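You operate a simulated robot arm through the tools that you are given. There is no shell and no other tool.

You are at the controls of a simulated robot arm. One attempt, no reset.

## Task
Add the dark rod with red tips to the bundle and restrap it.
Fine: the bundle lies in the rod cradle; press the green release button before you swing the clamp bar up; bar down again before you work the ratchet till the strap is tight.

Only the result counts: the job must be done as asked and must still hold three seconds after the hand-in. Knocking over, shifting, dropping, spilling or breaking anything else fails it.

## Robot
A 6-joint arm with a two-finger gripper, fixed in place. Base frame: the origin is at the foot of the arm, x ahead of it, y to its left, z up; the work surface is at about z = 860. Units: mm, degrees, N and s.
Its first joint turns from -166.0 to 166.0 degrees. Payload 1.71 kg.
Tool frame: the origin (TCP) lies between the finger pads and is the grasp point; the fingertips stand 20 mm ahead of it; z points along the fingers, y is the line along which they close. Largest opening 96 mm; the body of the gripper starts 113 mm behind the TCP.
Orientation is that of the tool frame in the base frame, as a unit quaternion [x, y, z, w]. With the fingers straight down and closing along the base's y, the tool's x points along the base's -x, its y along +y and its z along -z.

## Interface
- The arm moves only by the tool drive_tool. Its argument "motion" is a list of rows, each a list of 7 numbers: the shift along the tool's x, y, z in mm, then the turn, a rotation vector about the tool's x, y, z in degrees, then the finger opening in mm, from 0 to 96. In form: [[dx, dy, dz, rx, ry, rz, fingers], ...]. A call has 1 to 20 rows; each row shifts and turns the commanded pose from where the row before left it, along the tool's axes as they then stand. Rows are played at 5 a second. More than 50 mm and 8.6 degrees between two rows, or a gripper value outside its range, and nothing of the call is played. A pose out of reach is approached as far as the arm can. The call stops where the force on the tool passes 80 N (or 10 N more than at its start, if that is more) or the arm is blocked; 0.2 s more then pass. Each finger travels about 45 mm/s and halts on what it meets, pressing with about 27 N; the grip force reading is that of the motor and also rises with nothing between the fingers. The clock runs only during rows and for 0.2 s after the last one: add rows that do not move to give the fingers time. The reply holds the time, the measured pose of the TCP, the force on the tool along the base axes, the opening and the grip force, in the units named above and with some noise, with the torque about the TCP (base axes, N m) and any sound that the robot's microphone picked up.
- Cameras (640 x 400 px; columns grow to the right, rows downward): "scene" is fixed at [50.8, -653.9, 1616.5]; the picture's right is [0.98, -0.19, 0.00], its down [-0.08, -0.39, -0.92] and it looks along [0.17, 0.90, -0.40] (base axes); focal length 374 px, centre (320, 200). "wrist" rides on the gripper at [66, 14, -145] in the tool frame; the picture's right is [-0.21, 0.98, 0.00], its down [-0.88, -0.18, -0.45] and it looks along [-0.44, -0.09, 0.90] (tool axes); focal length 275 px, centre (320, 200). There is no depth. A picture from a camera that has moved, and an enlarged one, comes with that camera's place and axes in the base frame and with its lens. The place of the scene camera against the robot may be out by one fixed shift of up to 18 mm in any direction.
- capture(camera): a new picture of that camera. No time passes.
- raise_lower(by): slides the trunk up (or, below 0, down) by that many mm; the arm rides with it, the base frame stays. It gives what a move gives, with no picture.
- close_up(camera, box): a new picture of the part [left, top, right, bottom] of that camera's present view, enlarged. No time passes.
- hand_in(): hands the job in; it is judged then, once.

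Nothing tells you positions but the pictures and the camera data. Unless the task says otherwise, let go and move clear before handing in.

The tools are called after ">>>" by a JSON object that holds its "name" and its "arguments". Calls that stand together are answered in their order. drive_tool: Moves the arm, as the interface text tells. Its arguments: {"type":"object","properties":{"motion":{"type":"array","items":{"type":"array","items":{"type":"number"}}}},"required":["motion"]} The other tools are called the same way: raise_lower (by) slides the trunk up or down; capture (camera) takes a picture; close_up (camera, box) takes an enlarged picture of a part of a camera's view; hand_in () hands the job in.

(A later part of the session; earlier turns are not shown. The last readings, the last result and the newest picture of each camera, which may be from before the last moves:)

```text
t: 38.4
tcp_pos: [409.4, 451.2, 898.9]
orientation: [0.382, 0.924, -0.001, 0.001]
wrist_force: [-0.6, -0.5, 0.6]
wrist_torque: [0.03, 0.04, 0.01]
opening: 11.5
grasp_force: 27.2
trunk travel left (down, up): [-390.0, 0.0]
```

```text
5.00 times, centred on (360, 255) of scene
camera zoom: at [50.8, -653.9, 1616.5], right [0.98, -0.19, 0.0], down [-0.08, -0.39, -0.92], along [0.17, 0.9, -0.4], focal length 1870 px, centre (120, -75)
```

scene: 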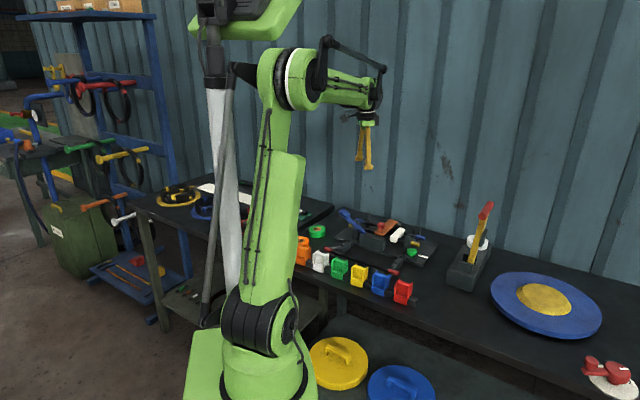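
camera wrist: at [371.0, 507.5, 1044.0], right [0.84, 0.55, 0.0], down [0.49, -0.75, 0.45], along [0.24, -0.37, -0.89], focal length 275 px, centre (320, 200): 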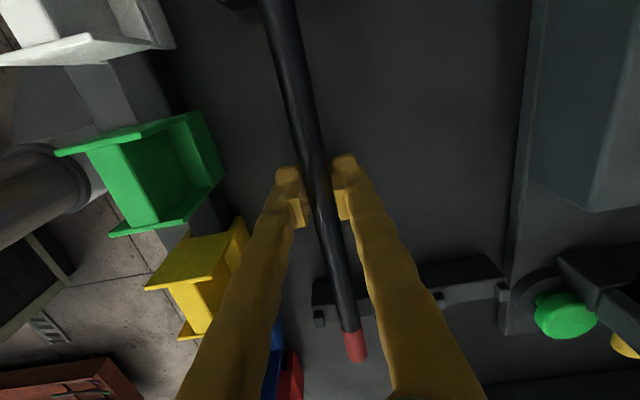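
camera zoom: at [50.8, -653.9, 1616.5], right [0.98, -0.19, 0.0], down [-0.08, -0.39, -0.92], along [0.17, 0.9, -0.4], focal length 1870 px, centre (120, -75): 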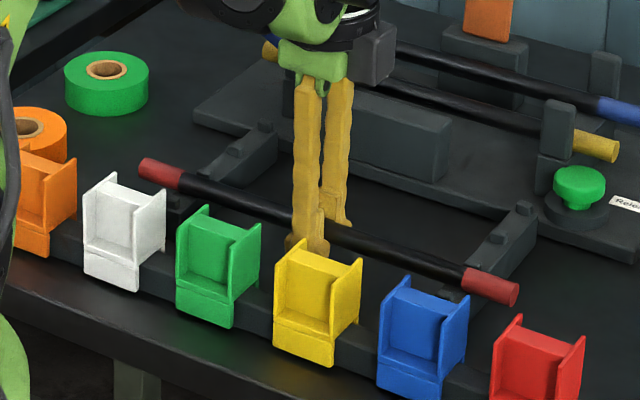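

>>> {"name": "close_up", "arguments": {"camera": "wrist", "box": [260, 130, 380, 250]}}

>>> {"name": "close_up", "arguments": {"camera": "scene", "box": [350, 240, 390, 270]}}

```text
3.33 times, centred on (320, 190) of wrist
camera zoom: at [371.0, 507.5, 1044.0], right [0.84, 0.55, 0.0], down [0.49, -0.75, 0.45], along [0.24, -0.37, -0.89], focal length 918 px, centre (320, 233)
```

zoom: 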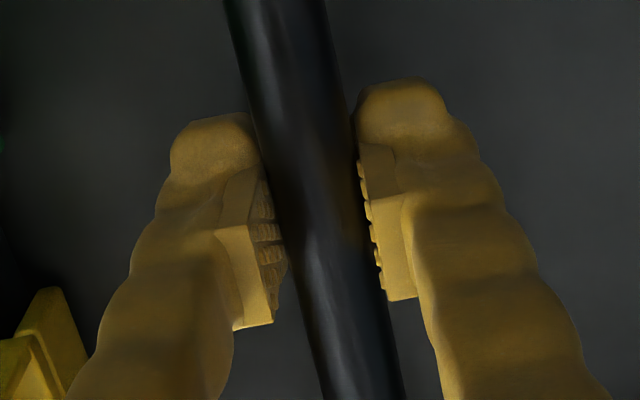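

```text
13.33 times, centred on (370, 255) of scene
camera zoom: at [50.8, -653.9, 1616.5], right [0.98, -0.19, 0.0], down [-0.08, -0.39, -0.92], along [0.17, 0.9, -0.4], focal length 4987 px, centre (-347, -533)
```

zoom: 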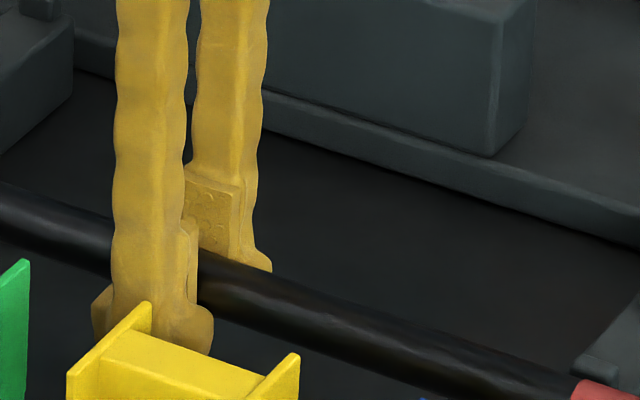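

The grip reads 11.5 mm on a rod that looks about 16 mm thick, so I'm probably holding it only above its centre. I'll open, go 9 mm lower and grip again.

>>> {"name": "drive_tool", "arguments": {"motion": [[0, 0, 0, 0, 0, 0, 30], [0, 0, 0, 0, 0, 0, 36], [0, 0, 4.5, 0, 0, 0, 36], [0, 0, 4.5, 0, 0, 0, 36], [0, 0, 0, 0, 0, 0, 36], [0, 0, 0, 0, 0, 0, 22], [0, 0, 0, 0, 0, 0, 10], [0, 0, 0, 0, 0, 0, 5], [0, 0, 0, 0, 0, 0, 5]]}}

>>> {"name": "close_up", "arguments": {"camera": "wrist", "box": [260, 130, 380, 250]}}

>>> {"name": "close_up", "arguments": {"camera": "scene", "box": [350, 240, 390, 270]}}

```text
t: 40.4
tcp_pos: [408.5, 450.6, 888.7]
orientation: [0.382, 0.924, 0.0, 0.001]
wrist_force: [0.1, 1.1, 0.3]
wrist_torque: [0.0, -0.02, -0.02]
opening: 10.7
grasp_force: 26.3
trunk travel left (down, up): [-390.0, 0.0]
```

```text
3.33 times, centred on (320, 190) of wrist
camera zoom: at [371.3, 507.2, 1035.6], right [0.84, 0.55, 0.0], down [0.49, -0.75, 0.45], along [0.24, -0.37, -0.89], focal length 918 px, centre (320, 233)
```

zoom: 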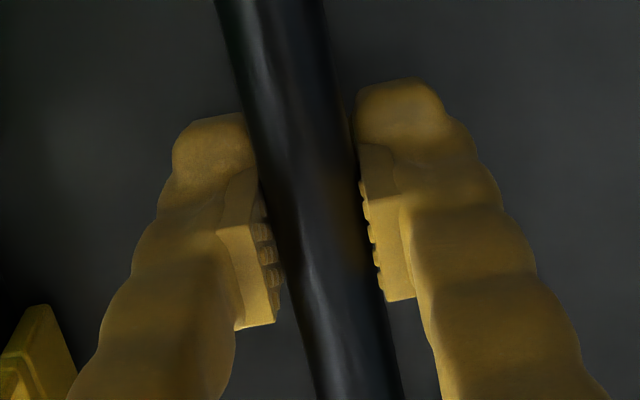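

```text
13.33 times, centred on (370, 255) of scene
camera zoom: at [50.8, -653.9, 1616.5], right [0.98, -0.19, 0.0], down [-0.08, -0.39, -0.92], along [0.17, 0.9, -0.4], focal length 4987 px, centre (-347, -533)
```

zoom: 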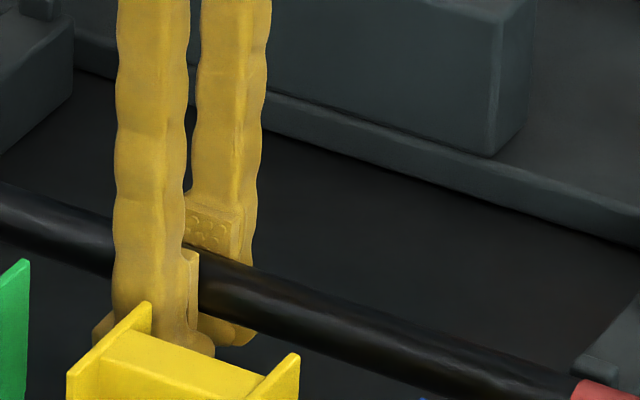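

The rod is now fully between the pads, with its axis at z≈887. I'll regrip 5 mm higher so the fingertips clear the cradle floor later, then lift slightly and check.

>>> {"name": "drive_tool", "arguments": {"motion": [[0, 0, 0, 0, 0, 0, 26], [0, 0, 0, 0, 0, 0, 30], [0, 0, -4.5, 0, 0, 0, 30], [0, 0, 0, 0, 0, 0, 30], [0, 0, 0, 0, 0, 0, 18], [0, 0, 0, 0, 0, 0, 8], [0, 0, 0, 0, 0, 0, 3], [0, 0, 0, 0, 0, 0, 3], [0, 0, -10, 0, 0, 0, 3], [0, 0, -20, 0, 0, 0, 3], [0, 0, 0, 0, 0, 0, 3]]}}

>>> {"name": "capture", "arguments": {"camera": "wrist"}}

>>> {"name": "close_up", "arguments": {"camera": "scene", "box": [310, 205, 430, 295]}}

```text
t: 42.8
tcp_pos: [409.7, 450.5, 925.7]
orientation: [0.383, 0.924, -0.001, 0.001]
wrist_force: [-0.2, -0.5, -4.2]
wrist_torque: [0.0, 0.0, 0.01]
opening: 11.5
grasp_force: 27.4
trunk travel left (down, up): [-390.0, 0.0]
```

```text
taken
camera wrist: at [371.3, 507.0, 1071.2], right [0.84, 0.55, 0.0], down [0.49, -0.75, 0.45], along [0.24, -0.37, -0.89], focal length 275 px, centre (320, 200)
```

wrist: 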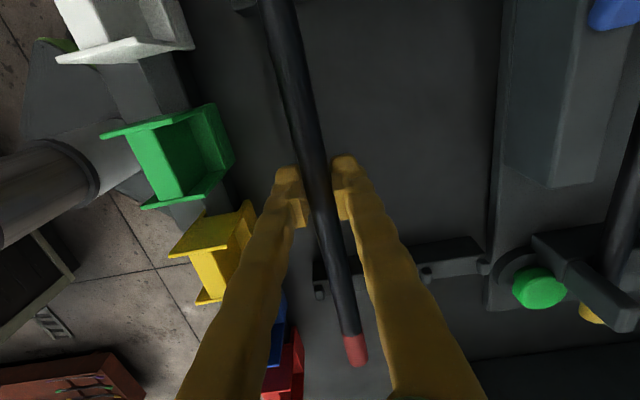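

```text
4.44 times, centred on (370, 250) of scene
camera zoom: at [50.8, -653.9, 1616.5], right [0.98, -0.19, 0.0], down [-0.08, -0.39, -0.92], along [0.17, 0.9, -0.4], focal length 1662 px, centre (98, -22)
```

zoom: 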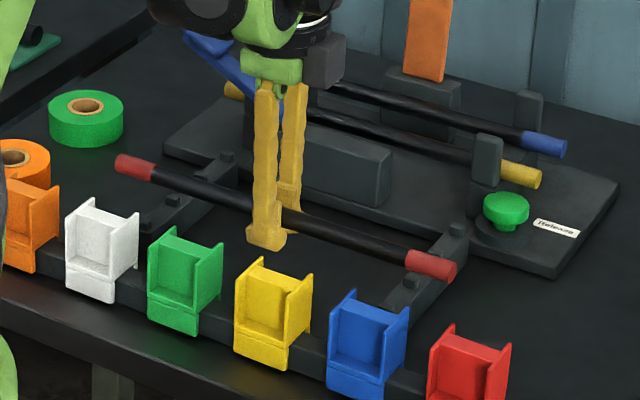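

The rod is held level and balanced (4.2 N). Next I'll raise it above the lever's height and carry it over the gap between the two bundle rods.

>>> {"name": "drive_tool", "arguments": {"motion": [[0, 0, -36, 0, 0, 0, 3], [0, 0, -36, 0, 0, 0, 3], [0, 0, -36, 0, 0, 0, 3], [0, 0, -37, 0, 0, 0, 3], [-1, 36, 0, 0, 0, 0, 3], [-1, 36, 0, 0, 0, 0, 3], [-1, 36, 0, 0, 0, 0, 3], [-1, 36, 0, 0, 0, 0, 3], [-1, 36, 0, 0, 0, 0, 3], [-1, 36, 0, 0, 0, 0, 3], [0, 0, 0, 0, 0, 0, 3], [0, 0, 0, 0, 0, 0, 3]]}}

>>> {"name": "capture", "arguments": {"camera": "wrist"}}

>>> {"name": "close_up", "arguments": {"camera": "scene", "box": [310, 155, 440, 265]}}

```text
t: 45.4
tcp_pos: [565.0, 599.1, 1068.8]
orientation: [0.382, 0.924, -0.001, 0.001]
wrist_force: [-0.3, 0.9, -4.8]
wrist_torque: [0.01, 0.02, -0.02]
opening: 11.6
grasp_force: 26.9
trunk travel left (down, up): [-390.0, 0.0]
```

```text
taken
camera wrist: at [525.9, 654.3, 1215.1], right [0.84, 0.55, 0.0], down [0.49, -0.75, 0.45], along [0.24, -0.37, -0.89], focal length 275 px, centre (320, 200)
```

wrist: 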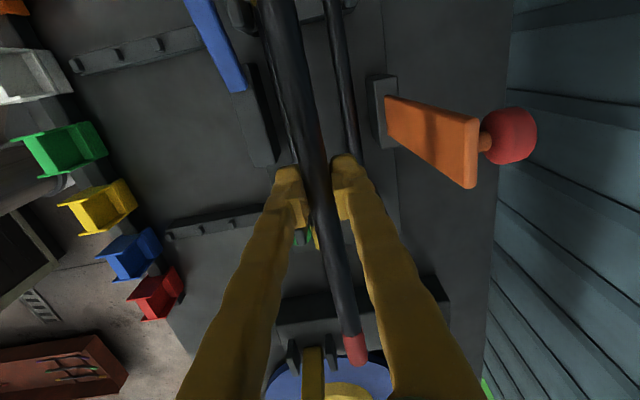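

```text
3.64 times, centred on (375, 210) of scene
camera zoom: at [50.8, -653.9, 1616.5], right [0.98, -0.19, 0.0], down [-0.08, -0.39, -0.92], along [0.17, 0.9, -0.4], focal length 1360 px, centre (120, 164)
```

zoom: 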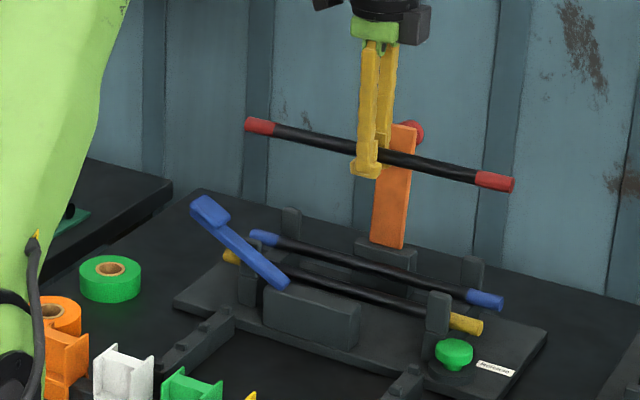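

>>> {"name": "close_up", "arguments": {"camera": "wrist", "box": [220, 0, 420, 160]}}

>>> {"name": "close_up", "arguments": {"camera": "scene", "box": [365, 215, 425, 255]}}

>>> {"name": "close_up", "arguments": {"camera": "scene", "box": [360, 205, 400, 245]}}

```text
2.50 times, centred on (320, 80) of wrist
camera zoom: at [525.9, 654.3, 1215.1], right [0.84, 0.55, 0.0], down [0.49, -0.75, 0.45], along [0.24, -0.37, -0.89], focal length 688 px, centre (320, 500)
```

zoom: 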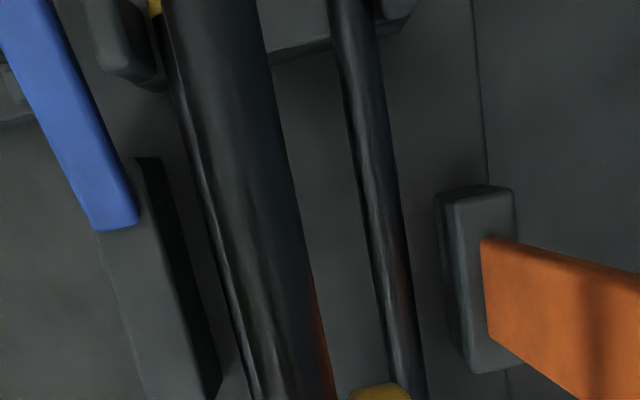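

```text
10.00 times, centred on (395, 235) of scene
camera zoom: at [50.8, -653.9, 1616.5], right [0.98, -0.19, 0.0], down [-0.08, -0.39, -0.92], along [0.17, 0.9, -0.4], focal length 3740 px, centre (-430, -150)
```

zoom: 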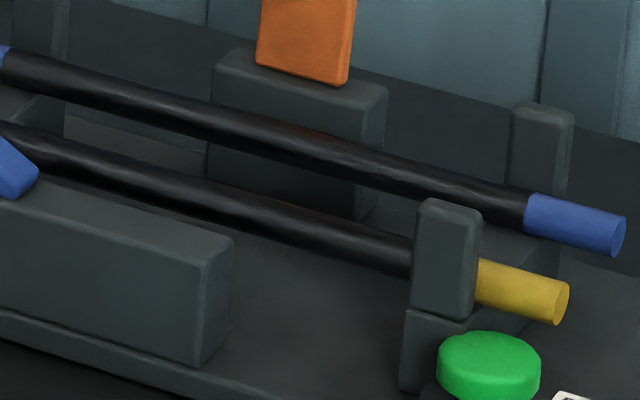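

```text
10.00 times, centred on (380, 225) of scene
camera zoom: at [50.8, -653.9, 1616.5], right [0.98, -0.19, 0.0], down [-0.08, -0.39, -0.92], along [0.17, 0.9, -0.4], focal length 3740 px, centre (-280, -50)
```

zoom: 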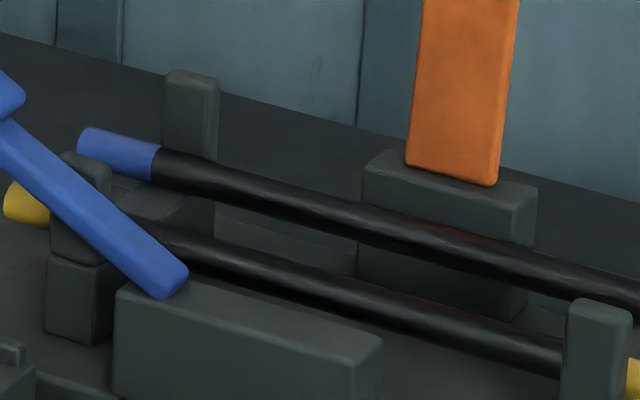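

The blue rod is at n≈856 and the yellow at n≈791, so the middle slot is n≈823.5. I'll shift 3 mm and come down to just above the cradle, then look again.

>>> {"name": "drive_tool", "arguments": {"motion": [[-4, 3, 20, 0, 0, 0, 3], [0, 0, 35, 0, 0, 0, 3], [0, 0, 35, 0, 0, 0, 3], [0, 0, 25, 0, 0, 0, 3], [0, 0, 0, 0, 0, 0, 3], [0, 0, 0, 0, 0, 0, 3]]}}

>>> {"name": "capture", "arguments": {"camera": "wrist"}}

>>> {"name": "close_up", "arguments": {"camera": "scene", "box": [330, 185, 430, 265]}}

```text
t: 46.8
tcp_pos: [571.2, 596.5, 954.5]
orientation: [0.383, 0.924, 0.0, 0.001]
wrist_force: [0.3, -0.7, -4.2]
wrist_torque: [0.02, -0.03, 0.0]
opening: 11.3
grasp_force: 26.7
trunk travel left (down, up): [-390.0, 0.0]
```

```text
taken
camera wrist: at [533.7, 653.3, 1100.3], right [0.84, 0.55, 0.0], down [0.49, -0.75, 0.45], along [0.24, -0.37, -0.89], focal length 275 px, centre (320, 200)
```

wrist: 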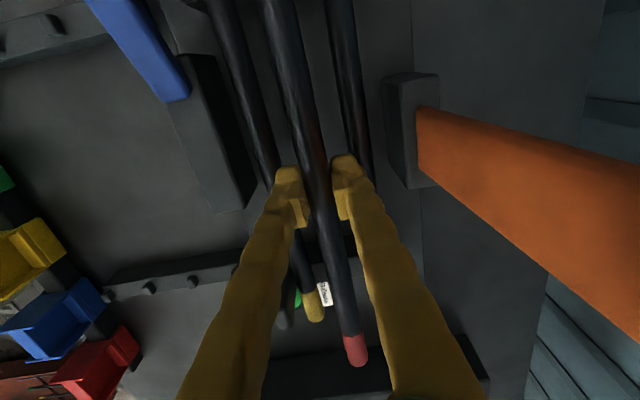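

```text
5.00 times, centred on (380, 225) of scene
camera zoom: at [50.8, -653.9, 1616.5], right [0.98, -0.19, 0.0], down [-0.08, -0.39, -0.92], along [0.17, 0.9, -0.4], focal length 1870 px, centre (20, 75)
```

zoom: 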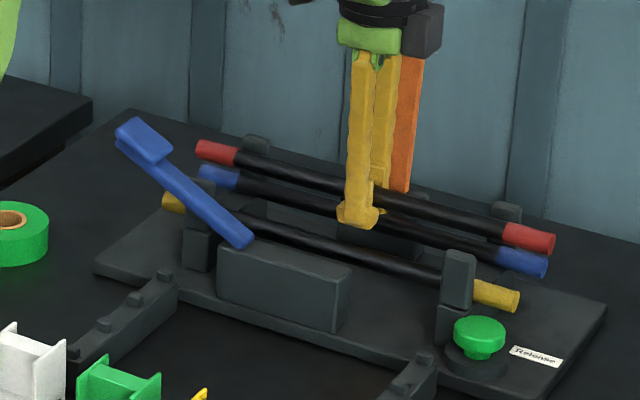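

>>> {"name": "close_up", "arguments": {"camera": "wrist", "box": [180, 0, 400, 150]}}

>>> {"name": "close_up", "arguments": {"camera": "wrist", "box": [220, 130, 420, 380]}}

```text
2.67 times, centred on (290, 75) of wrist
camera zoom: at [533.7, 653.3, 1100.3], right [0.84, 0.55, 0.0], down [0.49, -0.75, 0.45], along [0.24, -0.37, -0.89], focal length 734 px, centre (400, 533)
```

zoom: 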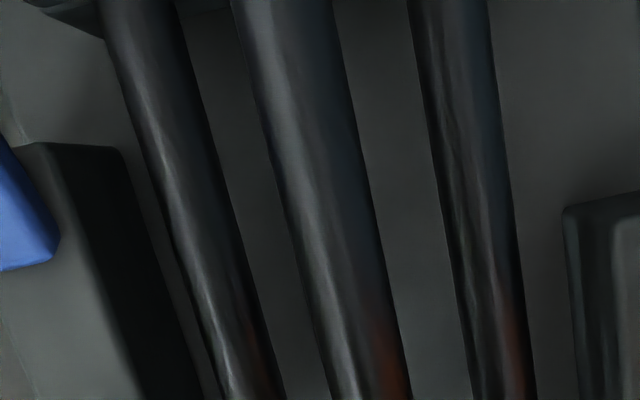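

```text
1.60 times, centred on (320, 255) of wrist
camera zoom: at [533.7, 653.3, 1100.3], right [0.84, 0.55, 0.0], down [0.49, -0.75, 0.45], along [0.24, -0.37, -0.89], focal length 440 px, centre (320, 112)
```

zoom: 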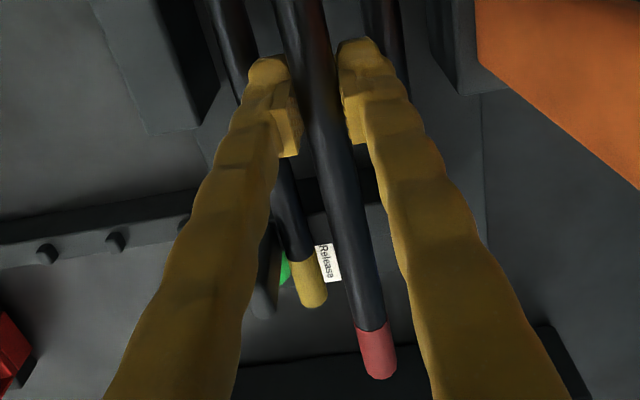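

Lined up to within a couple of millimetres. I'll make a small correction and come down slowly until the cradle takes the weight.

>>> {"name": "drive_tool", "arguments": {"motion": [[6, -1.5, 8, 0, 0, 0, 3], [0, 0, 9, 0, 0, 0, 3], [0, 0, 4, 0, 0, 0, 3], [0, 0, 3, 0, 0, 0, 3], [0, 0, 0, 0, 0, 0, 3]]}}

>>> {"name": "close_up", "arguments": {"camera": "scene", "box": [330, 185, 430, 265]}}

>>> {"name": "capture", "arguments": {"camera": "wrist"}}

```text
t: 48.0
tcp_pos: [565.4, 603.0, 930.2]
orientation: [0.383, 0.924, 0.0, 0.001]
wrist_force: [0.4, 0.7, -4.9]
wrist_torque: [0.0, 0.0, 0.01]
opening: 11.3
grasp_force: 26.9
trunk travel left (down, up): [-390.0, 0.0]
```

```text
5.00 times, centred on (380, 225) of scene
camera zoom: at [50.8, -653.9, 1616.5], right [0.98, -0.19, 0.0], down [-0.08, -0.39, -0.92], along [0.17, 0.9, -0.4], focal length 1870 px, centre (20, 75)
```

zoom: 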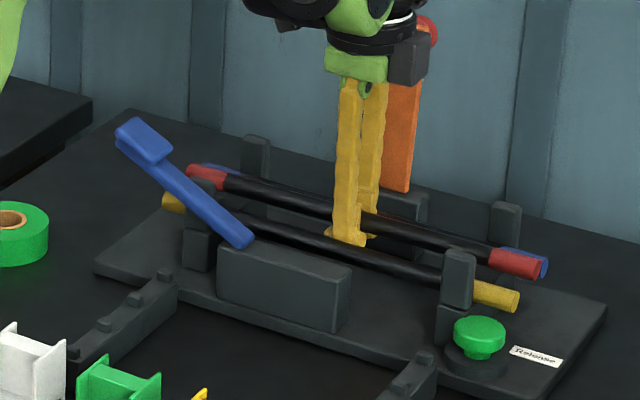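

```text
taken
camera wrist: at [527.4, 658.8, 1075.9], right [0.84, 0.55, 0.0], down [0.49, -0.75, 0.45], along [0.24, -0.37, -0.89], focal length 275 px, centre (320, 200)
```

wrist: 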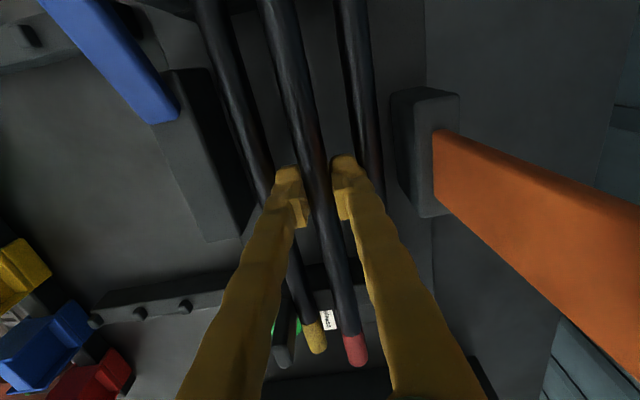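

>>> {"name": "drive_tool", "arguments": {"motion": [[0, -1.5, 3, 0, 0, 0, 3], [0, 0, 3, 0, 0, 0, 3], [0, 0, 2, 0, 0, 0, 3], [0, 0, 2, 0, 0, 0, 3], [0, 0, 0, 0, 0, 0, 3]]}}

>>> {"name": "close_up", "arguments": {"camera": "wrist", "box": [180, 0, 400, 150]}}

```text
t: 49.2
tcp_pos: [563.4, 601.5, 920.2]
orientation: [0.383, 0.924, -0.001, 0.001]
wrist_force: [0.3, 0.6, -5.0]
wrist_torque: [0.02, 0.01, -0.01]
opening: 11.2
grasp_force: 26.9
trunk travel left (down, up): [-390.0, 0.0]
```

```text
2.67 times, centred on (290, 75) of wrist
camera zoom: at [526.3, 657.3, 1065.5], right [0.84, 0.55, 0.0], down [0.49, -0.75, 0.45], along [0.24, -0.37, -0.89], focal length 734 px, centre (400, 533)
```

zoom: 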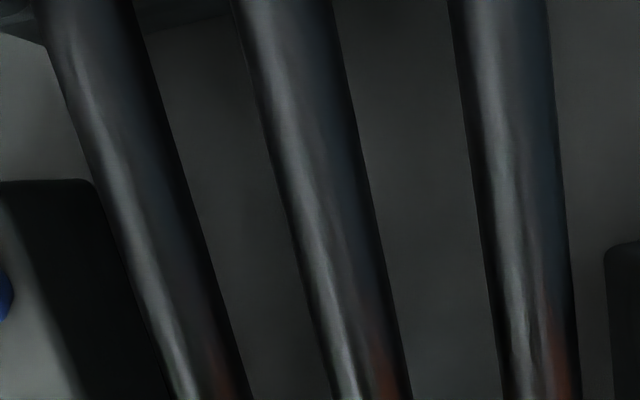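

>>> {"name": "drive_tool", "arguments": {"motion": [[0, 0, 1.5, 0, 0, 0, 3], [0, 0, 1.5, 0, 0, 0, 3], [0, 0, 0, 0, 0, 0, 3]]}}

>>> {"name": "drive_tool", "arguments": {"motion": [[0, 0, 1.5, 0, 0, 0, 3], [0, 0, 0, 0, 0, 0, 3]]}}

>>> {"name": "drive_tool", "arguments": {"motion": [[0, 0, 1.5, 0, 0, 0, 3], [0, 0, 0, 0, 0, 0, 3]]}}

>>> {"name": "close_up", "arguments": {"camera": "scene", "box": [330, 185, 430, 265]}}

```text
t: 50.0
tcp_pos: [563.3, 602.2, 918.5]
orientation: [0.383, 0.924, 0.0, 0.0]
wrist_force: [-0.4, -0.8, -4.8]
wrist_torque: [0.0, -0.02, -0.03]
opening: 11.3
grasp_force: 27.7
trunk travel left (down, up): [-390.0, 0.0]
```

```text
t: 50.6
tcp_pos: [563.9, 601.9, 916.9]
orientation: [0.383, 0.924, 0.0, 0.001]
wrist_force: [8.9, 8.4, 22.0]
wrist_torque: [-0.01, -0.03, 0.01]
opening: 11.3
grasp_force: 27.1
trunk travel left (down, up): [-390.0, 0.0]
```

```text
t: 51.2
tcp_pos: [564.1, 600.6, 914.9]
orientation: [0.382, 0.924, 0.001, 0.001]
wrist_force: [7.8, 9.0, 26.8]
wrist_torque: [0.05, -0.01, 0.0]
opening: 11.6
grasp_force: 27.2
trunk travel left (down, up): [-390.0, 0.0]
```

```text
5.00 times, centred on (380, 225) of scene
camera zoom: at [50.8, -653.9, 1616.5], right [0.98, -0.19, 0.0], down [-0.08, -0.39, -0.92], along [0.17, 0.9, -0.4], focal length 1870 px, centre (20, 75)
```

zoom: 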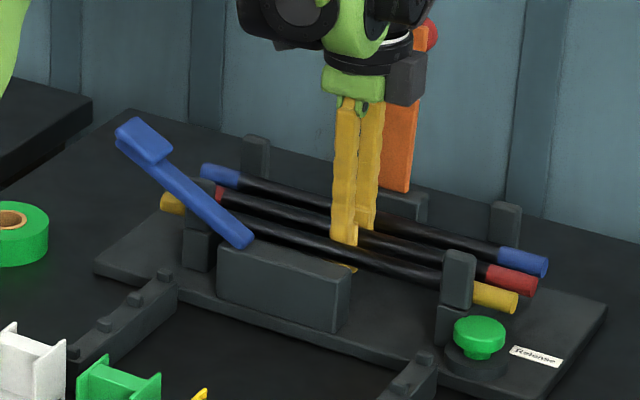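

The rod has seated in the middle slot between the other two. I'll open the fingers just enough, rise straight up, and check.

>>> {"name": "drive_tool", "arguments": {"motion": [[0, 0, -1, 0, 0, 0, 3], [0, 0, 0, 0, 0, 0, 14], [0, 0, 0, 0, 0, 0, 18], [0, 0, 0, 0, 0, 0, 18], [0, 0, 0, 0, 0, 0, 18], [0, 0, -5, 0, 0, 0, 18], [0, 0, -15, 0, 0, 0, 18], [0, 0, -30, 0, 0, 0, 18], [0, 0, -40, 0, 0, 0, 18], [0, 0, -40, 0, 0, 0, 18], [0, 0, 0, 0, 0, 0, 18]]}}

>>> {"name": "close_up", "arguments": {"camera": "scene", "box": [330, 175, 430, 265]}}

>>> {"name": "capture", "arguments": {"camera": "wrist"}}

```text
t: 53.6
tcp_pos: [563.6, 600.5, 1045.9]
orientation: [0.383, 0.924, -0.001, 0.001]
wrist_force: [-0.4, 0.1, -0.2]
wrist_torque: [0.02, -0.02, 0.01]
opening: 18.0
grasp_force: 0.1
trunk travel left (down, up): [-390.0, 0.0]
```

```text
4.44 times, centred on (380, 220) of scene
camera zoom: at [50.8, -653.9, 1616.5], right [0.98, -0.19, 0.0], down [-0.08, -0.39, -0.92], along [0.17, 0.9, -0.4], focal length 1662 px, centre (53, 111)
```

zoom: 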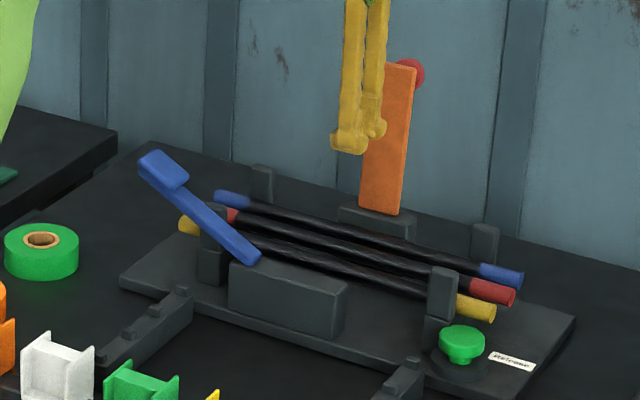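

```text
taken
camera wrist: at [525.5, 656.2, 1191.8], right [0.84, 0.55, 0.0], down [0.49, -0.75, 0.45], along [0.24, -0.37, -0.89], focal length 275 px, centre (320, 200)
```

wrist: 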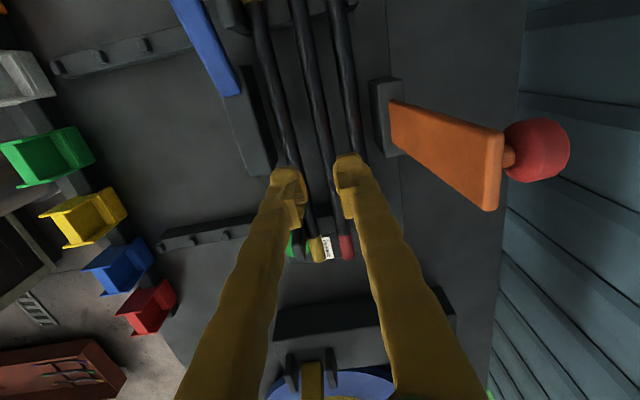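

The dark rod sits in the bundle, parallel to the other two. Now the bar: I'll bring closed fingers round behind its side edge (wall side), to pull it forward.

>>> {"name": "drive_tool", "arguments": {"motion": [[35, 0, 0, 0, 0, 0, 5], [35, 0, 0, 0, 0, 0, 0], [0, 36, 0, 0, 0, 0, 0], [0, 36, 0, 0, 0, 0, 0], [0, 34.5, 0, 0, 0, 0, 0], [0, 0, 10, 0, 0, 0, 0], [0, 0, 0, 0, 0, 0, 0], [0, 0, 0, 0, 0, 0, 0]]}}

>>> {"name": "capture", "arguments": {"camera": "wrist"}}

>>> {"name": "close_up", "arguments": {"camera": "scene", "box": [330, 155, 430, 245]}}

```text
t: 55.4
tcp_pos: [589.8, 725.8, 1033.9]
orientation: [0.382, 0.924, 0.001, 0.001]
wrist_force: [0.0, 0.2, -0.4]
wrist_torque: [0.0, 0.01, -0.04]
opening: 0.0
grasp_force: 26.6
trunk travel left (down, up): [-390.0, 0.0]
```

```text
taken
camera wrist: at [552.0, 782.4, 1181.3], right [0.84, 0.55, 0.0], down [0.49, -0.75, 0.45], along [0.24, -0.37, -0.89], focal length 275 px, centre (320, 200)
```

wrist: 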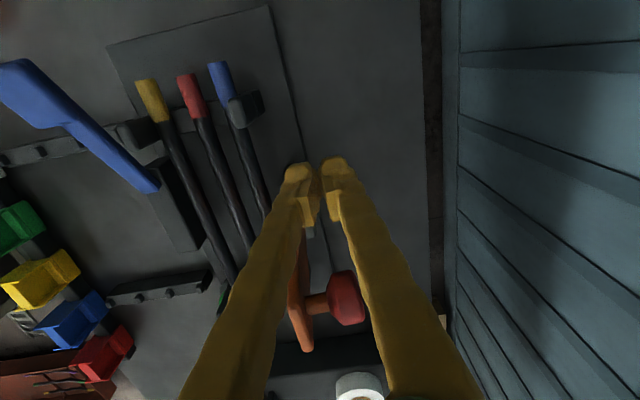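

```text
4.44 times, centred on (380, 200) of scene
camera zoom: at [50.8, -653.9, 1616.5], right [0.98, -0.19, 0.0], down [-0.08, -0.39, -0.92], along [0.17, 0.9, -0.4], focal length 1662 px, centre (53, 200)
```

zoom: 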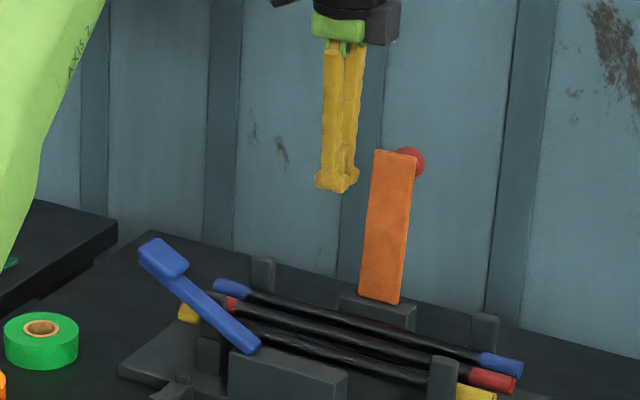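

>>> {"name": "drive_tool", "arguments": {"motion": [[-20, 0, 0, 0, 0, 0, 0], [-15, 0, 0, 0, 0, 0, 0], [-6, 0, 0, 0, 0, 0, 0], [0, 0, 0, 0, 0, 0, 0]]}}

>>> {"name": "capture", "arguments": {"camera": "wrist"}}

>>> {"name": "close_up", "arguments": {"camera": "scene", "box": [330, 155, 430, 245]}}

```text
t: 56.4
tcp_pos: [616.7, 698.1, 1036.6]
orientation: [0.382, 0.924, 0.0, 0.001]
wrist_force: [-10.8, 9.7, 0.0]
wrist_torque: [-0.28, -0.29, -0.31]
opening: 0.1
grasp_force: 27.2
trunk travel left (down, up): [-390.0, 0.0]
```

```text
taken
camera wrist: at [578.6, 754.0, 1181.4], right [0.84, 0.55, 0.0], down [0.49, -0.75, 0.45], along [0.24, -0.37, -0.89], focal length 275 px, centre (320, 200)
```

wrist: 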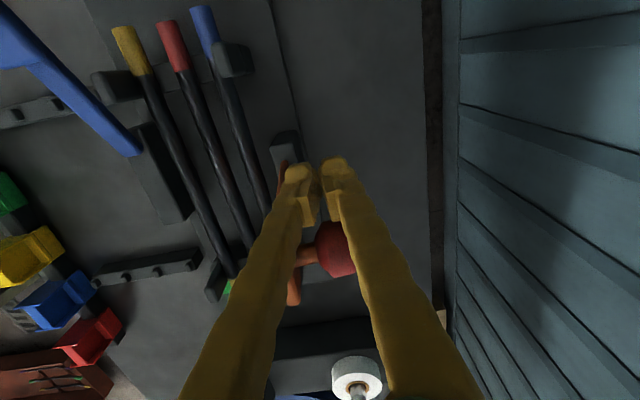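

```text
4.44 times, centred on (380, 200) of scene
camera zoom: at [50.8, -653.9, 1616.5], right [0.98, -0.19, 0.0], down [-0.08, -0.39, -0.92], along [0.17, 0.9, -0.4], focal length 1662 px, centre (53, 200)
```

zoom: 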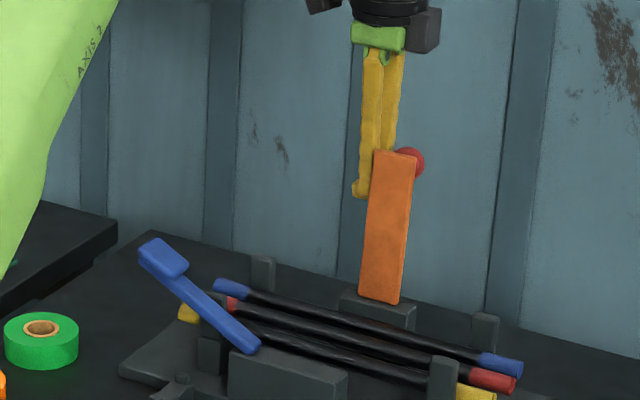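

>>> {"name": "drive_tool", "arguments": {"motion": [[1, 0, 0, 0, 0, 0, 0], [0, -5, 0, 0, 0, 0, 0], [0, -5, 0, 0, 0, 0, 0], [0, -5, 0, 0, 0, 0, 0], [0, -5, 0, 0, 0, 0, 0], [0, 0, 0, 0, 0, 0, 0]]}}

>>> {"name": "close_up", "arguments": {"camera": "scene", "box": [330, 155, 430, 245]}}

>>> {"name": "capture", "arguments": {"camera": "wrist"}}

```text
t: 57.8
tcp_pos: [601.9, 682.8, 1035.1]
orientation: [0.383, 0.924, 0.0, 0.001]
wrist_force: [-0.3, -0.4, -0.3]
wrist_torque: [0.0, 0.01, 0.02]
opening: 0.0
grasp_force: 26.7
trunk travel left (down, up): [-390.0, 0.0]
```

```text
4.44 times, centred on (380, 200) of scene
camera zoom: at [50.8, -653.9, 1616.5], right [0.98, -0.19, 0.0], down [-0.08, -0.39, -0.92], along [0.17, 0.9, -0.4], focal length 1662 px, centre (53, 200)
```

zoom: 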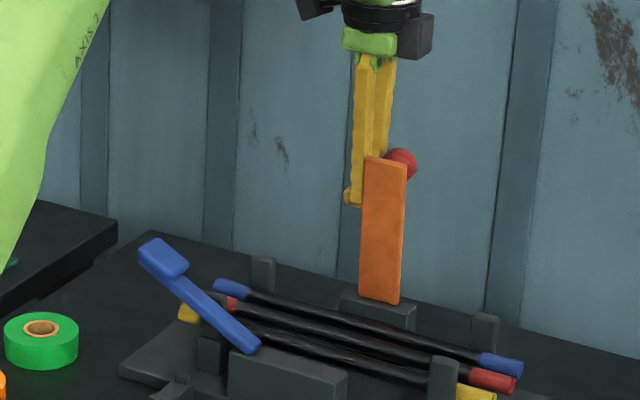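

```text
taken
camera wrist: at [565.2, 739.1, 1181.1], right [0.84, 0.55, 0.0], down [0.49, -0.75, 0.45], along [0.24, -0.37, -0.89], focal length 275 px, centre (320, 200)
```

wrist: 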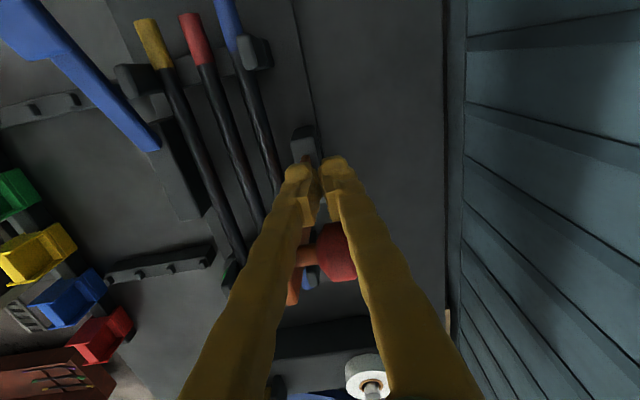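

The bar follows. I'll keep pulling it forward.

>>> {"name": "drive_tool", "arguments": {"motion": [[0, -5, 0, 0, 0, 0, 0], [0, -5, 0, 0, 0, 0, 0], [0, -5, 0, 0, 0, 0, 0], [0, -5, 0, 0, 0, 0, 0], [0, -5, 0, 0, 0, 0, 0], [0, -5, 0, 0, 0, 0, 0], [0, 0, 0, 0, 0, 0, 0]]}}

>>> {"name": "close_up", "arguments": {"camera": "scene", "box": [330, 155, 430, 245]}}

>>> {"name": "capture", "arguments": {"camera": "wrist"}}

```text
t: 59.4
tcp_pos: [582.2, 662.2, 1035.6]
orientation: [0.383, 0.924, 0.0, 0.001]
wrist_force: [-0.7, -0.4, 0.3]
wrist_torque: [0.04, -0.01, -0.01]
opening: 0.0
grasp_force: 27.0
trunk travel left (down, up): [-390.0, 0.0]
```

```text
4.44 times, centred on (380, 200) of scene
camera zoom: at [50.8, -653.9, 1616.5], right [0.98, -0.19, 0.0], down [-0.08, -0.39, -0.92], along [0.17, 0.9, -0.4], focal length 1662 px, centre (53, 200)
```

zoom: 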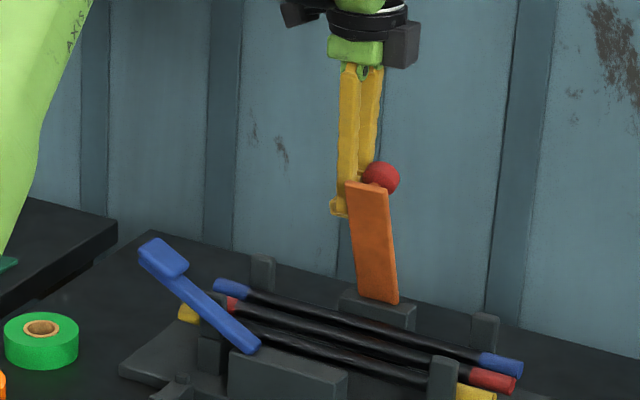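

```text
taken
camera wrist: at [544.2, 718.9, 1181.4], right [0.84, 0.55, 0.0], down [0.49, -0.75, 0.45], along [0.24, -0.37, -0.89], focal length 275 px, centre (320, 200)
```

wrist: 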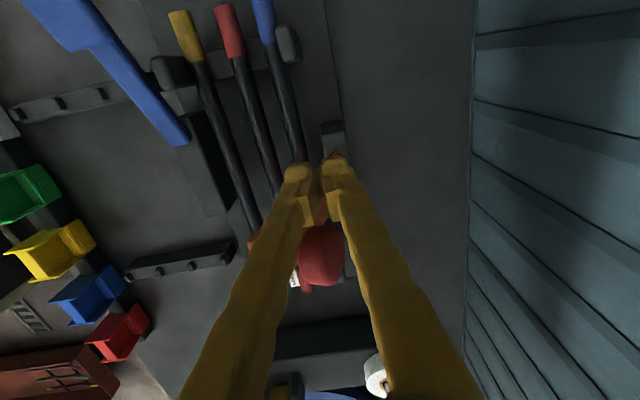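

>>> {"name": "drive_tool", "arguments": {"motion": [[0, -5, 0, 0, 0, 0, 0], [0, -5, 0, 0, 0, 0, 0], [0, -5, 0, 0, 0, 0, 0], [0, -5, 0, 0, 0, 0, 0], [0, 0, 0, 0, 0, 0, 0], [0, 0, 0, 0, 0, 0, 0]]}}

>>> {"name": "close_up", "arguments": {"camera": "scene", "box": [330, 155, 430, 245]}}

>>> {"name": "close_up", "arguments": {"camera": "wrist", "box": [220, 100, 400, 320]}}

```text
t: 60.8
tcp_pos: [568.5, 648.9, 1034.3]
orientation: [0.382, 0.924, -0.001, 0.001]
wrist_force: [0.7, 1.0, -0.4]
wrist_torque: [0.01, -0.04, 0.04]
opening: 0.0
grasp_force: 27.1
trunk travel left (down, up): [-390.0, 0.0]
```

```text
4.44 times, centred on (380, 200) of scene
camera zoom: at [50.8, -653.9, 1616.5], right [0.98, -0.19, 0.0], down [-0.08, -0.39, -0.92], along [0.17, 0.9, -0.4], focal length 1662 px, centre (53, 200)
```

zoom: 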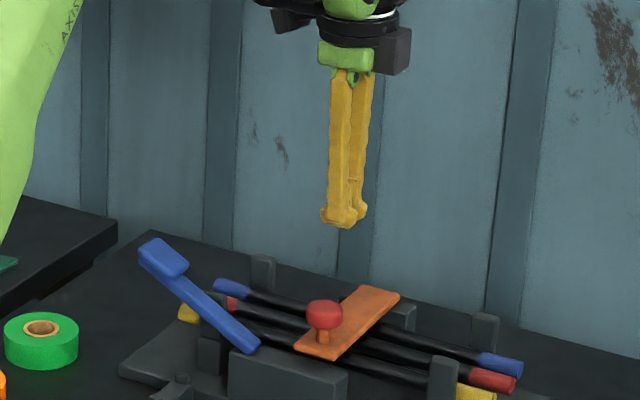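

```text
1.82 times, centred on (310, 210) of wrist
camera zoom: at [530.4, 704.4, 1181.0], right [0.84, 0.55, 0.0], down [0.49, -0.75, 0.45], along [0.24, -0.37, -0.89], focal length 500 px, centre (338, 182)
```

zoom: 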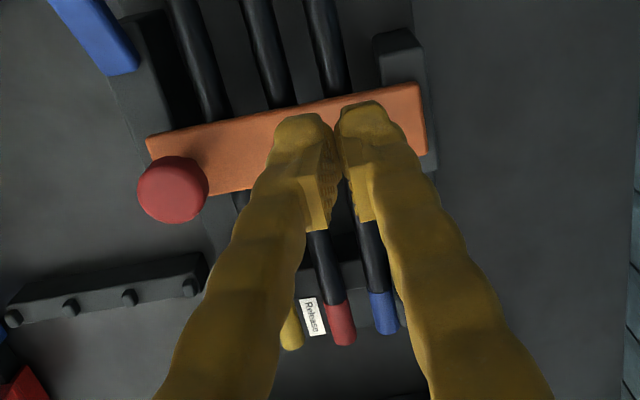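

The bar tipped past its balance point and swung down by itself; it is now closed over all three rods with nothing displaced. Next is the blue ratchet lever, so I'll move to view its handle.

>>> {"name": "drive_tool", "arguments": {"motion": [[0, 0, -38, 0, 0, 0, 0], [0, 0, -38, 0, 0, 0, 0], [32, -22.4, 0, 0, 0, 0, 20], [32, -22.4, 0, 0, 0, 0, 40], [32, -22.4, 0, 0, 0, 0, 60], [32, -22.4, 0, 0, 0, 0, 70], [32, -22.4, 0, 0, 0, 0, 70], [0, 0, 0, 0, 0, 0, 70], [0, 0, 0, 0, 0, 0, 70]]}}

>>> {"name": "capture", "arguments": {"camera": "wrist"}}

>>> {"name": "close_up", "arguments": {"camera": "scene", "box": [330, 195, 430, 265]}}

```text
t: 62.8
tcp_pos: [374.9, 682.0, 1110.1]
orientation: [0.383, 0.924, -0.001, 0.001]
wrist_force: [0.6, -1.1, 0.1]
wrist_torque: [0.01, 0.02, 0.02]
opening: 70.0
grasp_force: 0.0
trunk travel left (down, up): [-390.0, 0.0]
```

```text
taken
camera wrist: at [337.5, 737.7, 1256.2], right [0.84, 0.55, 0.0], down [0.49, -0.75, 0.45], along [0.24, -0.37, -0.89], focal length 275 px, centre (320, 200)
```

wrist: 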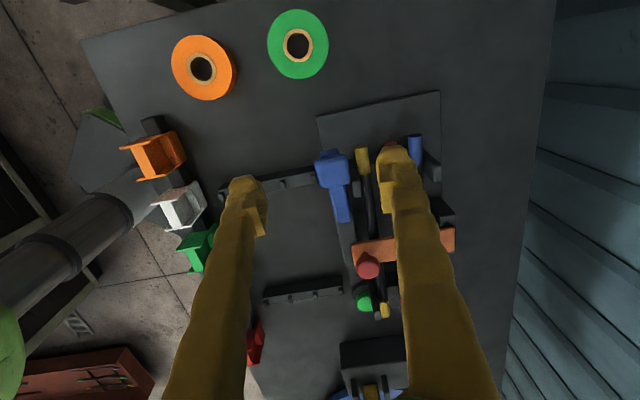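

```text
5.71 times, centred on (380, 230) of scene
camera zoom: at [50.8, -653.9, 1616.5], right [0.98, -0.19, 0.0], down [-0.08, -0.39, -0.92], along [0.17, 0.9, -0.4], focal length 2137 px, centre (-23, 29)
```

zoom: 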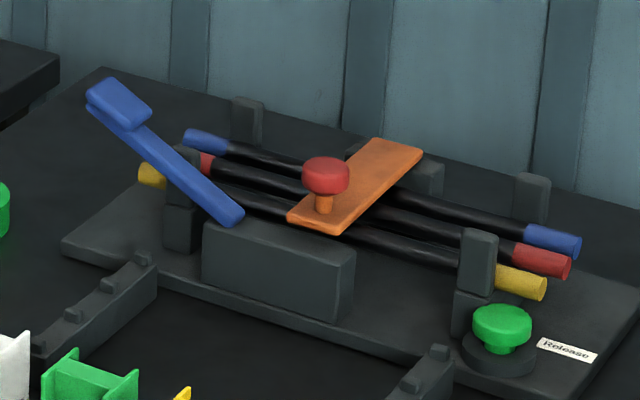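

>>> {"name": "close_up", "arguments": {"camera": "wrist", "box": [300, 135, 400, 235]}}

>>> {"name": "close_up", "arguments": {"camera": "scene", "box": [338, 205, 378, 245]}}

```text
4.00 times, centred on (350, 185) of wrist
camera zoom: at [337.5, 737.7, 1256.2], right [0.84, 0.55, 0.0], down [0.49, -0.75, 0.45], along [0.24, -0.37, -0.89], focal length 1101 px, centre (200, 260)
```

zoom: 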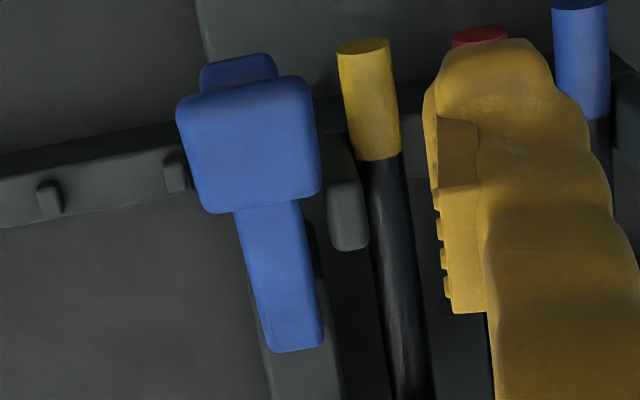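

```text
10.00 times, centred on (358, 225) of scene
camera zoom: at [50.8, -653.9, 1616.5], right [0.98, -0.19, 0.0], down [-0.08, -0.39, -0.92], along [0.17, 0.9, -0.4], focal length 3740 px, centre (-60, -50)
```

zoom: 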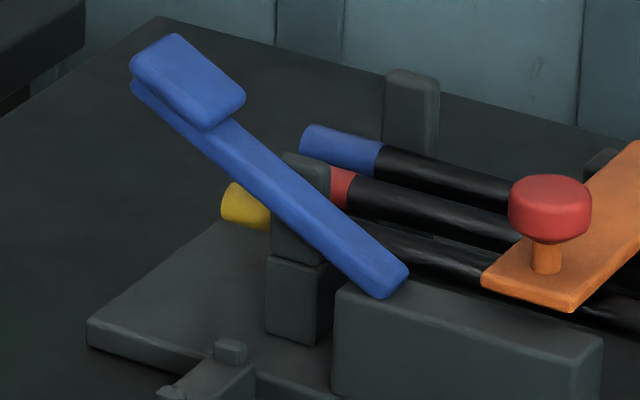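

The lever sits in the plane n≈752, its pivot is near (u≈-92, z≈935) and the pad is centred at (u≈-183, z≈985), raised about 27°. I'll press the pad down with closed fingertips and see how it behaves.

>>> {"name": "drive_tool", "arguments": {"motion": [[-17, 3, 0, 0, 0, 0, 40], [-18, 3, 0, 0, 0, 0, 10], [0, 0, 30, 0, 0, 0, 0], [0, 0, 30, 0, 0, 0, 0], [0, 0, 25, 0, 0, 0, 0], [0, 0, 0, 0, 0, 0, 0], [0, 0, 0, 0, 0, 0, 0]]}}

>>> {"name": "close_up", "arguments": {"camera": "scene", "box": [318, 185, 398, 245]}}

>>> {"name": "capture", "arguments": {"camera": "wrist"}}

```text
t: 64.4
tcp_pos: [405.3, 660.4, 1022.7]
orientation: [0.383, 0.924, -0.001, 0.001]
wrist_force: [0.3, -0.5, -0.2]
wrist_torque: [0.04, -0.04, 0.02]
opening: 0.0
grasp_force: 27.0
trunk travel left (down, up): [-390.0, 0.0]
```

```text
6.67 times, centred on (358, 215) of scene
camera zoom: at [50.8, -653.9, 1616.5], right [0.98, -0.19, 0.0], down [-0.08, -0.39, -0.92], along [0.17, 0.9, -0.4], focal length 2493 px, centre (67, 100)
```

zoom: 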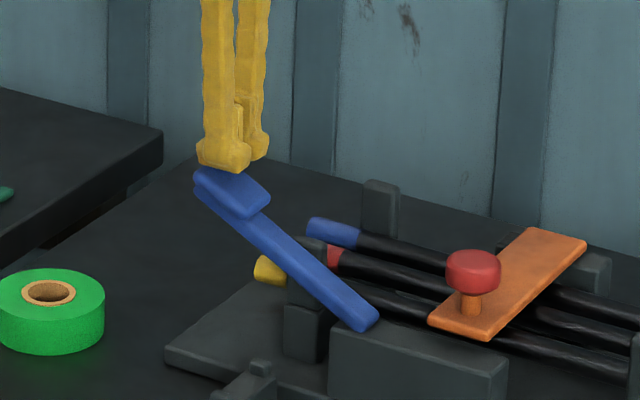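

```text
taken
camera wrist: at [366.7, 716.5, 1170.1], right [0.84, 0.55, 0.0], down [0.49, -0.75, 0.45], along [0.24, -0.37, -0.89], focal length 275 px, centre (320, 200)
```

wrist: 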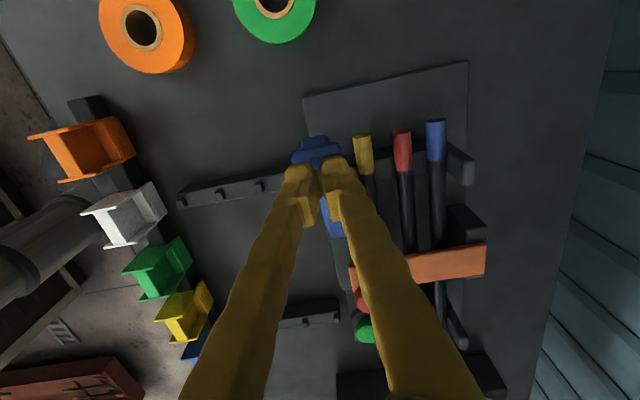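

>>> {"name": "drive_tool", "arguments": {"motion": [[0, 0, 6, 0, 0, 0, 0], [0, 0, 4, 0, 0, 0, 0], [0, 0, 4, 0, 0, 0, 0], [1.5, 0, 4, 0, 0, 0, 0], [1.5, 0, 4, 0, 0, 0, 0], [1.5, 0, 4, 0, 0, 0, 0], [0, 0, 0, 0, 0, 0, 0]]}}

>>> {"name": "close_up", "arguments": {"camera": "scene", "box": [318, 185, 398, 245]}}

```text
t: 66.0
tcp_pos: [401.4, 665.0, 1001.0]
orientation: [0.384, 0.924, 0.0, 0.001]
wrist_force: [-1.0, -0.5, 2.1]
wrist_torque: [-0.01, 0.01, 0.0]
opening: 6.1
grasp_force: 29.4
trunk travel left (down, up): [-390.0, 0.0]
```

```text
6.67 times, centred on (358, 215) of scene
camera zoom: at [50.8, -653.9, 1616.5], right [0.98, -0.19, 0.0], down [-0.08, -0.39, -0.92], along [0.17, 0.9, -0.4], focal length 2493 px, centre (67, 100)
```

zoom: 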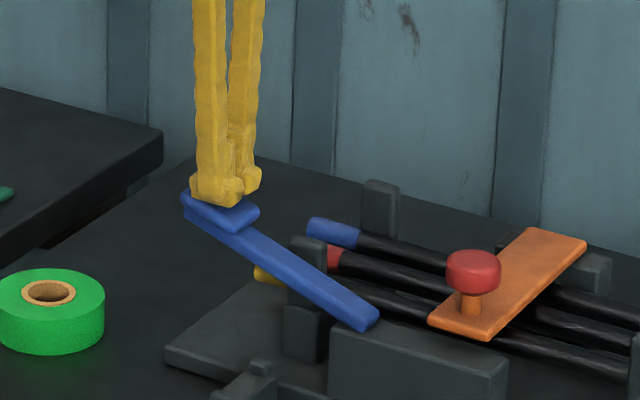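

>>> {"name": "drive_tool", "arguments": {"motion": [[1, 0, 4, 0, 0, 0, 0], [1, 0, 4, 0, 0, 0, 0], [1, 0, 4, 0, 0, 0, 0], [1, 0, 4, 0, 0, 0, 0], [0.5, 0, 4, 0, 0, 0, 0], [0.5, 0, 4, 0, 0, 0, 0], [0, 0, 0, 0, 0, 0, 0]]}}

>>> {"name": "close_up", "arguments": {"camera": "scene", "box": [318, 185, 398, 245]}}

```text
t: 67.6
tcp_pos: [399.0, 667.6, 976.7]
orientation: [0.382, 0.924, 0.0, 0.0]
wrist_force: [-1.4, 1.2, 4.7]
wrist_torque: [0.02, 0.08, 0.0]
opening: 6.2
grasp_force: 28.9
trunk travel left (down, up): [-390.0, 0.0]
```

```text
6.67 times, centred on (358, 215) of scene
camera zoom: at [50.8, -653.9, 1616.5], right [0.98, -0.19, 0.0], down [-0.08, -0.39, -0.92], along [0.17, 0.9, -0.4], focal length 2493 px, centre (67, 100)
```

zoom: 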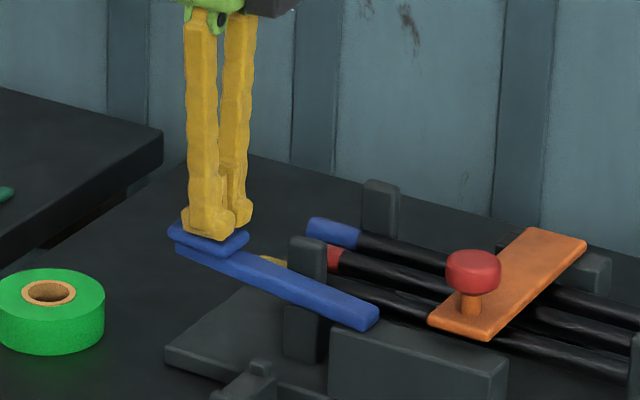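

>>> {"name": "drive_tool", "arguments": {"motion": [[0.5, 0, 4, 0, 0, 0, 0], [0, 0, 4, 0, 0, 0, 0], [0, 0, 4, 0, 0, 0, 0], [0, 0, 3, 0, 0, 0, 0], [0, 0, 0, 0, 0, 0, 0]]}}

>>> {"name": "close_up", "arguments": {"camera": "scene", "box": [318, 185, 398, 245]}}

```text
t: 68.4
tcp_pos: [383.8, 669.6, 971.7]
orientation: [0.383, 0.924, 0.006, 0.008]
wrist_force: [3.5, -0.9, 8.6]
wrist_torque: [-0.03, -0.04, -0.04]
opening: 0.0
grasp_force: 29.5
trunk travel left (down, up): [-390.0, 0.0]
stopped in row 4: the force on the tool passed its limit at 89 N (the readings are from after the stop); the commanded pose is now the measured one
```

```text
6.67 times, centred on (358, 215) of scene
camera zoom: at [50.8, -653.9, 1616.5], right [0.98, -0.19, 0.0], down [-0.08, -0.39, -0.92], along [0.17, 0.9, -0.4], focal length 2493 px, centre (67, 100)
```

zoom: 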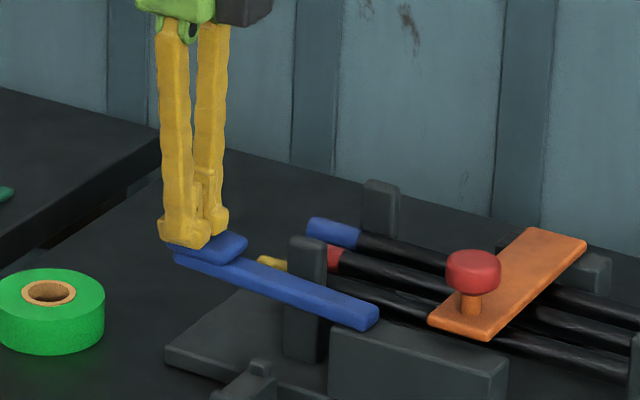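

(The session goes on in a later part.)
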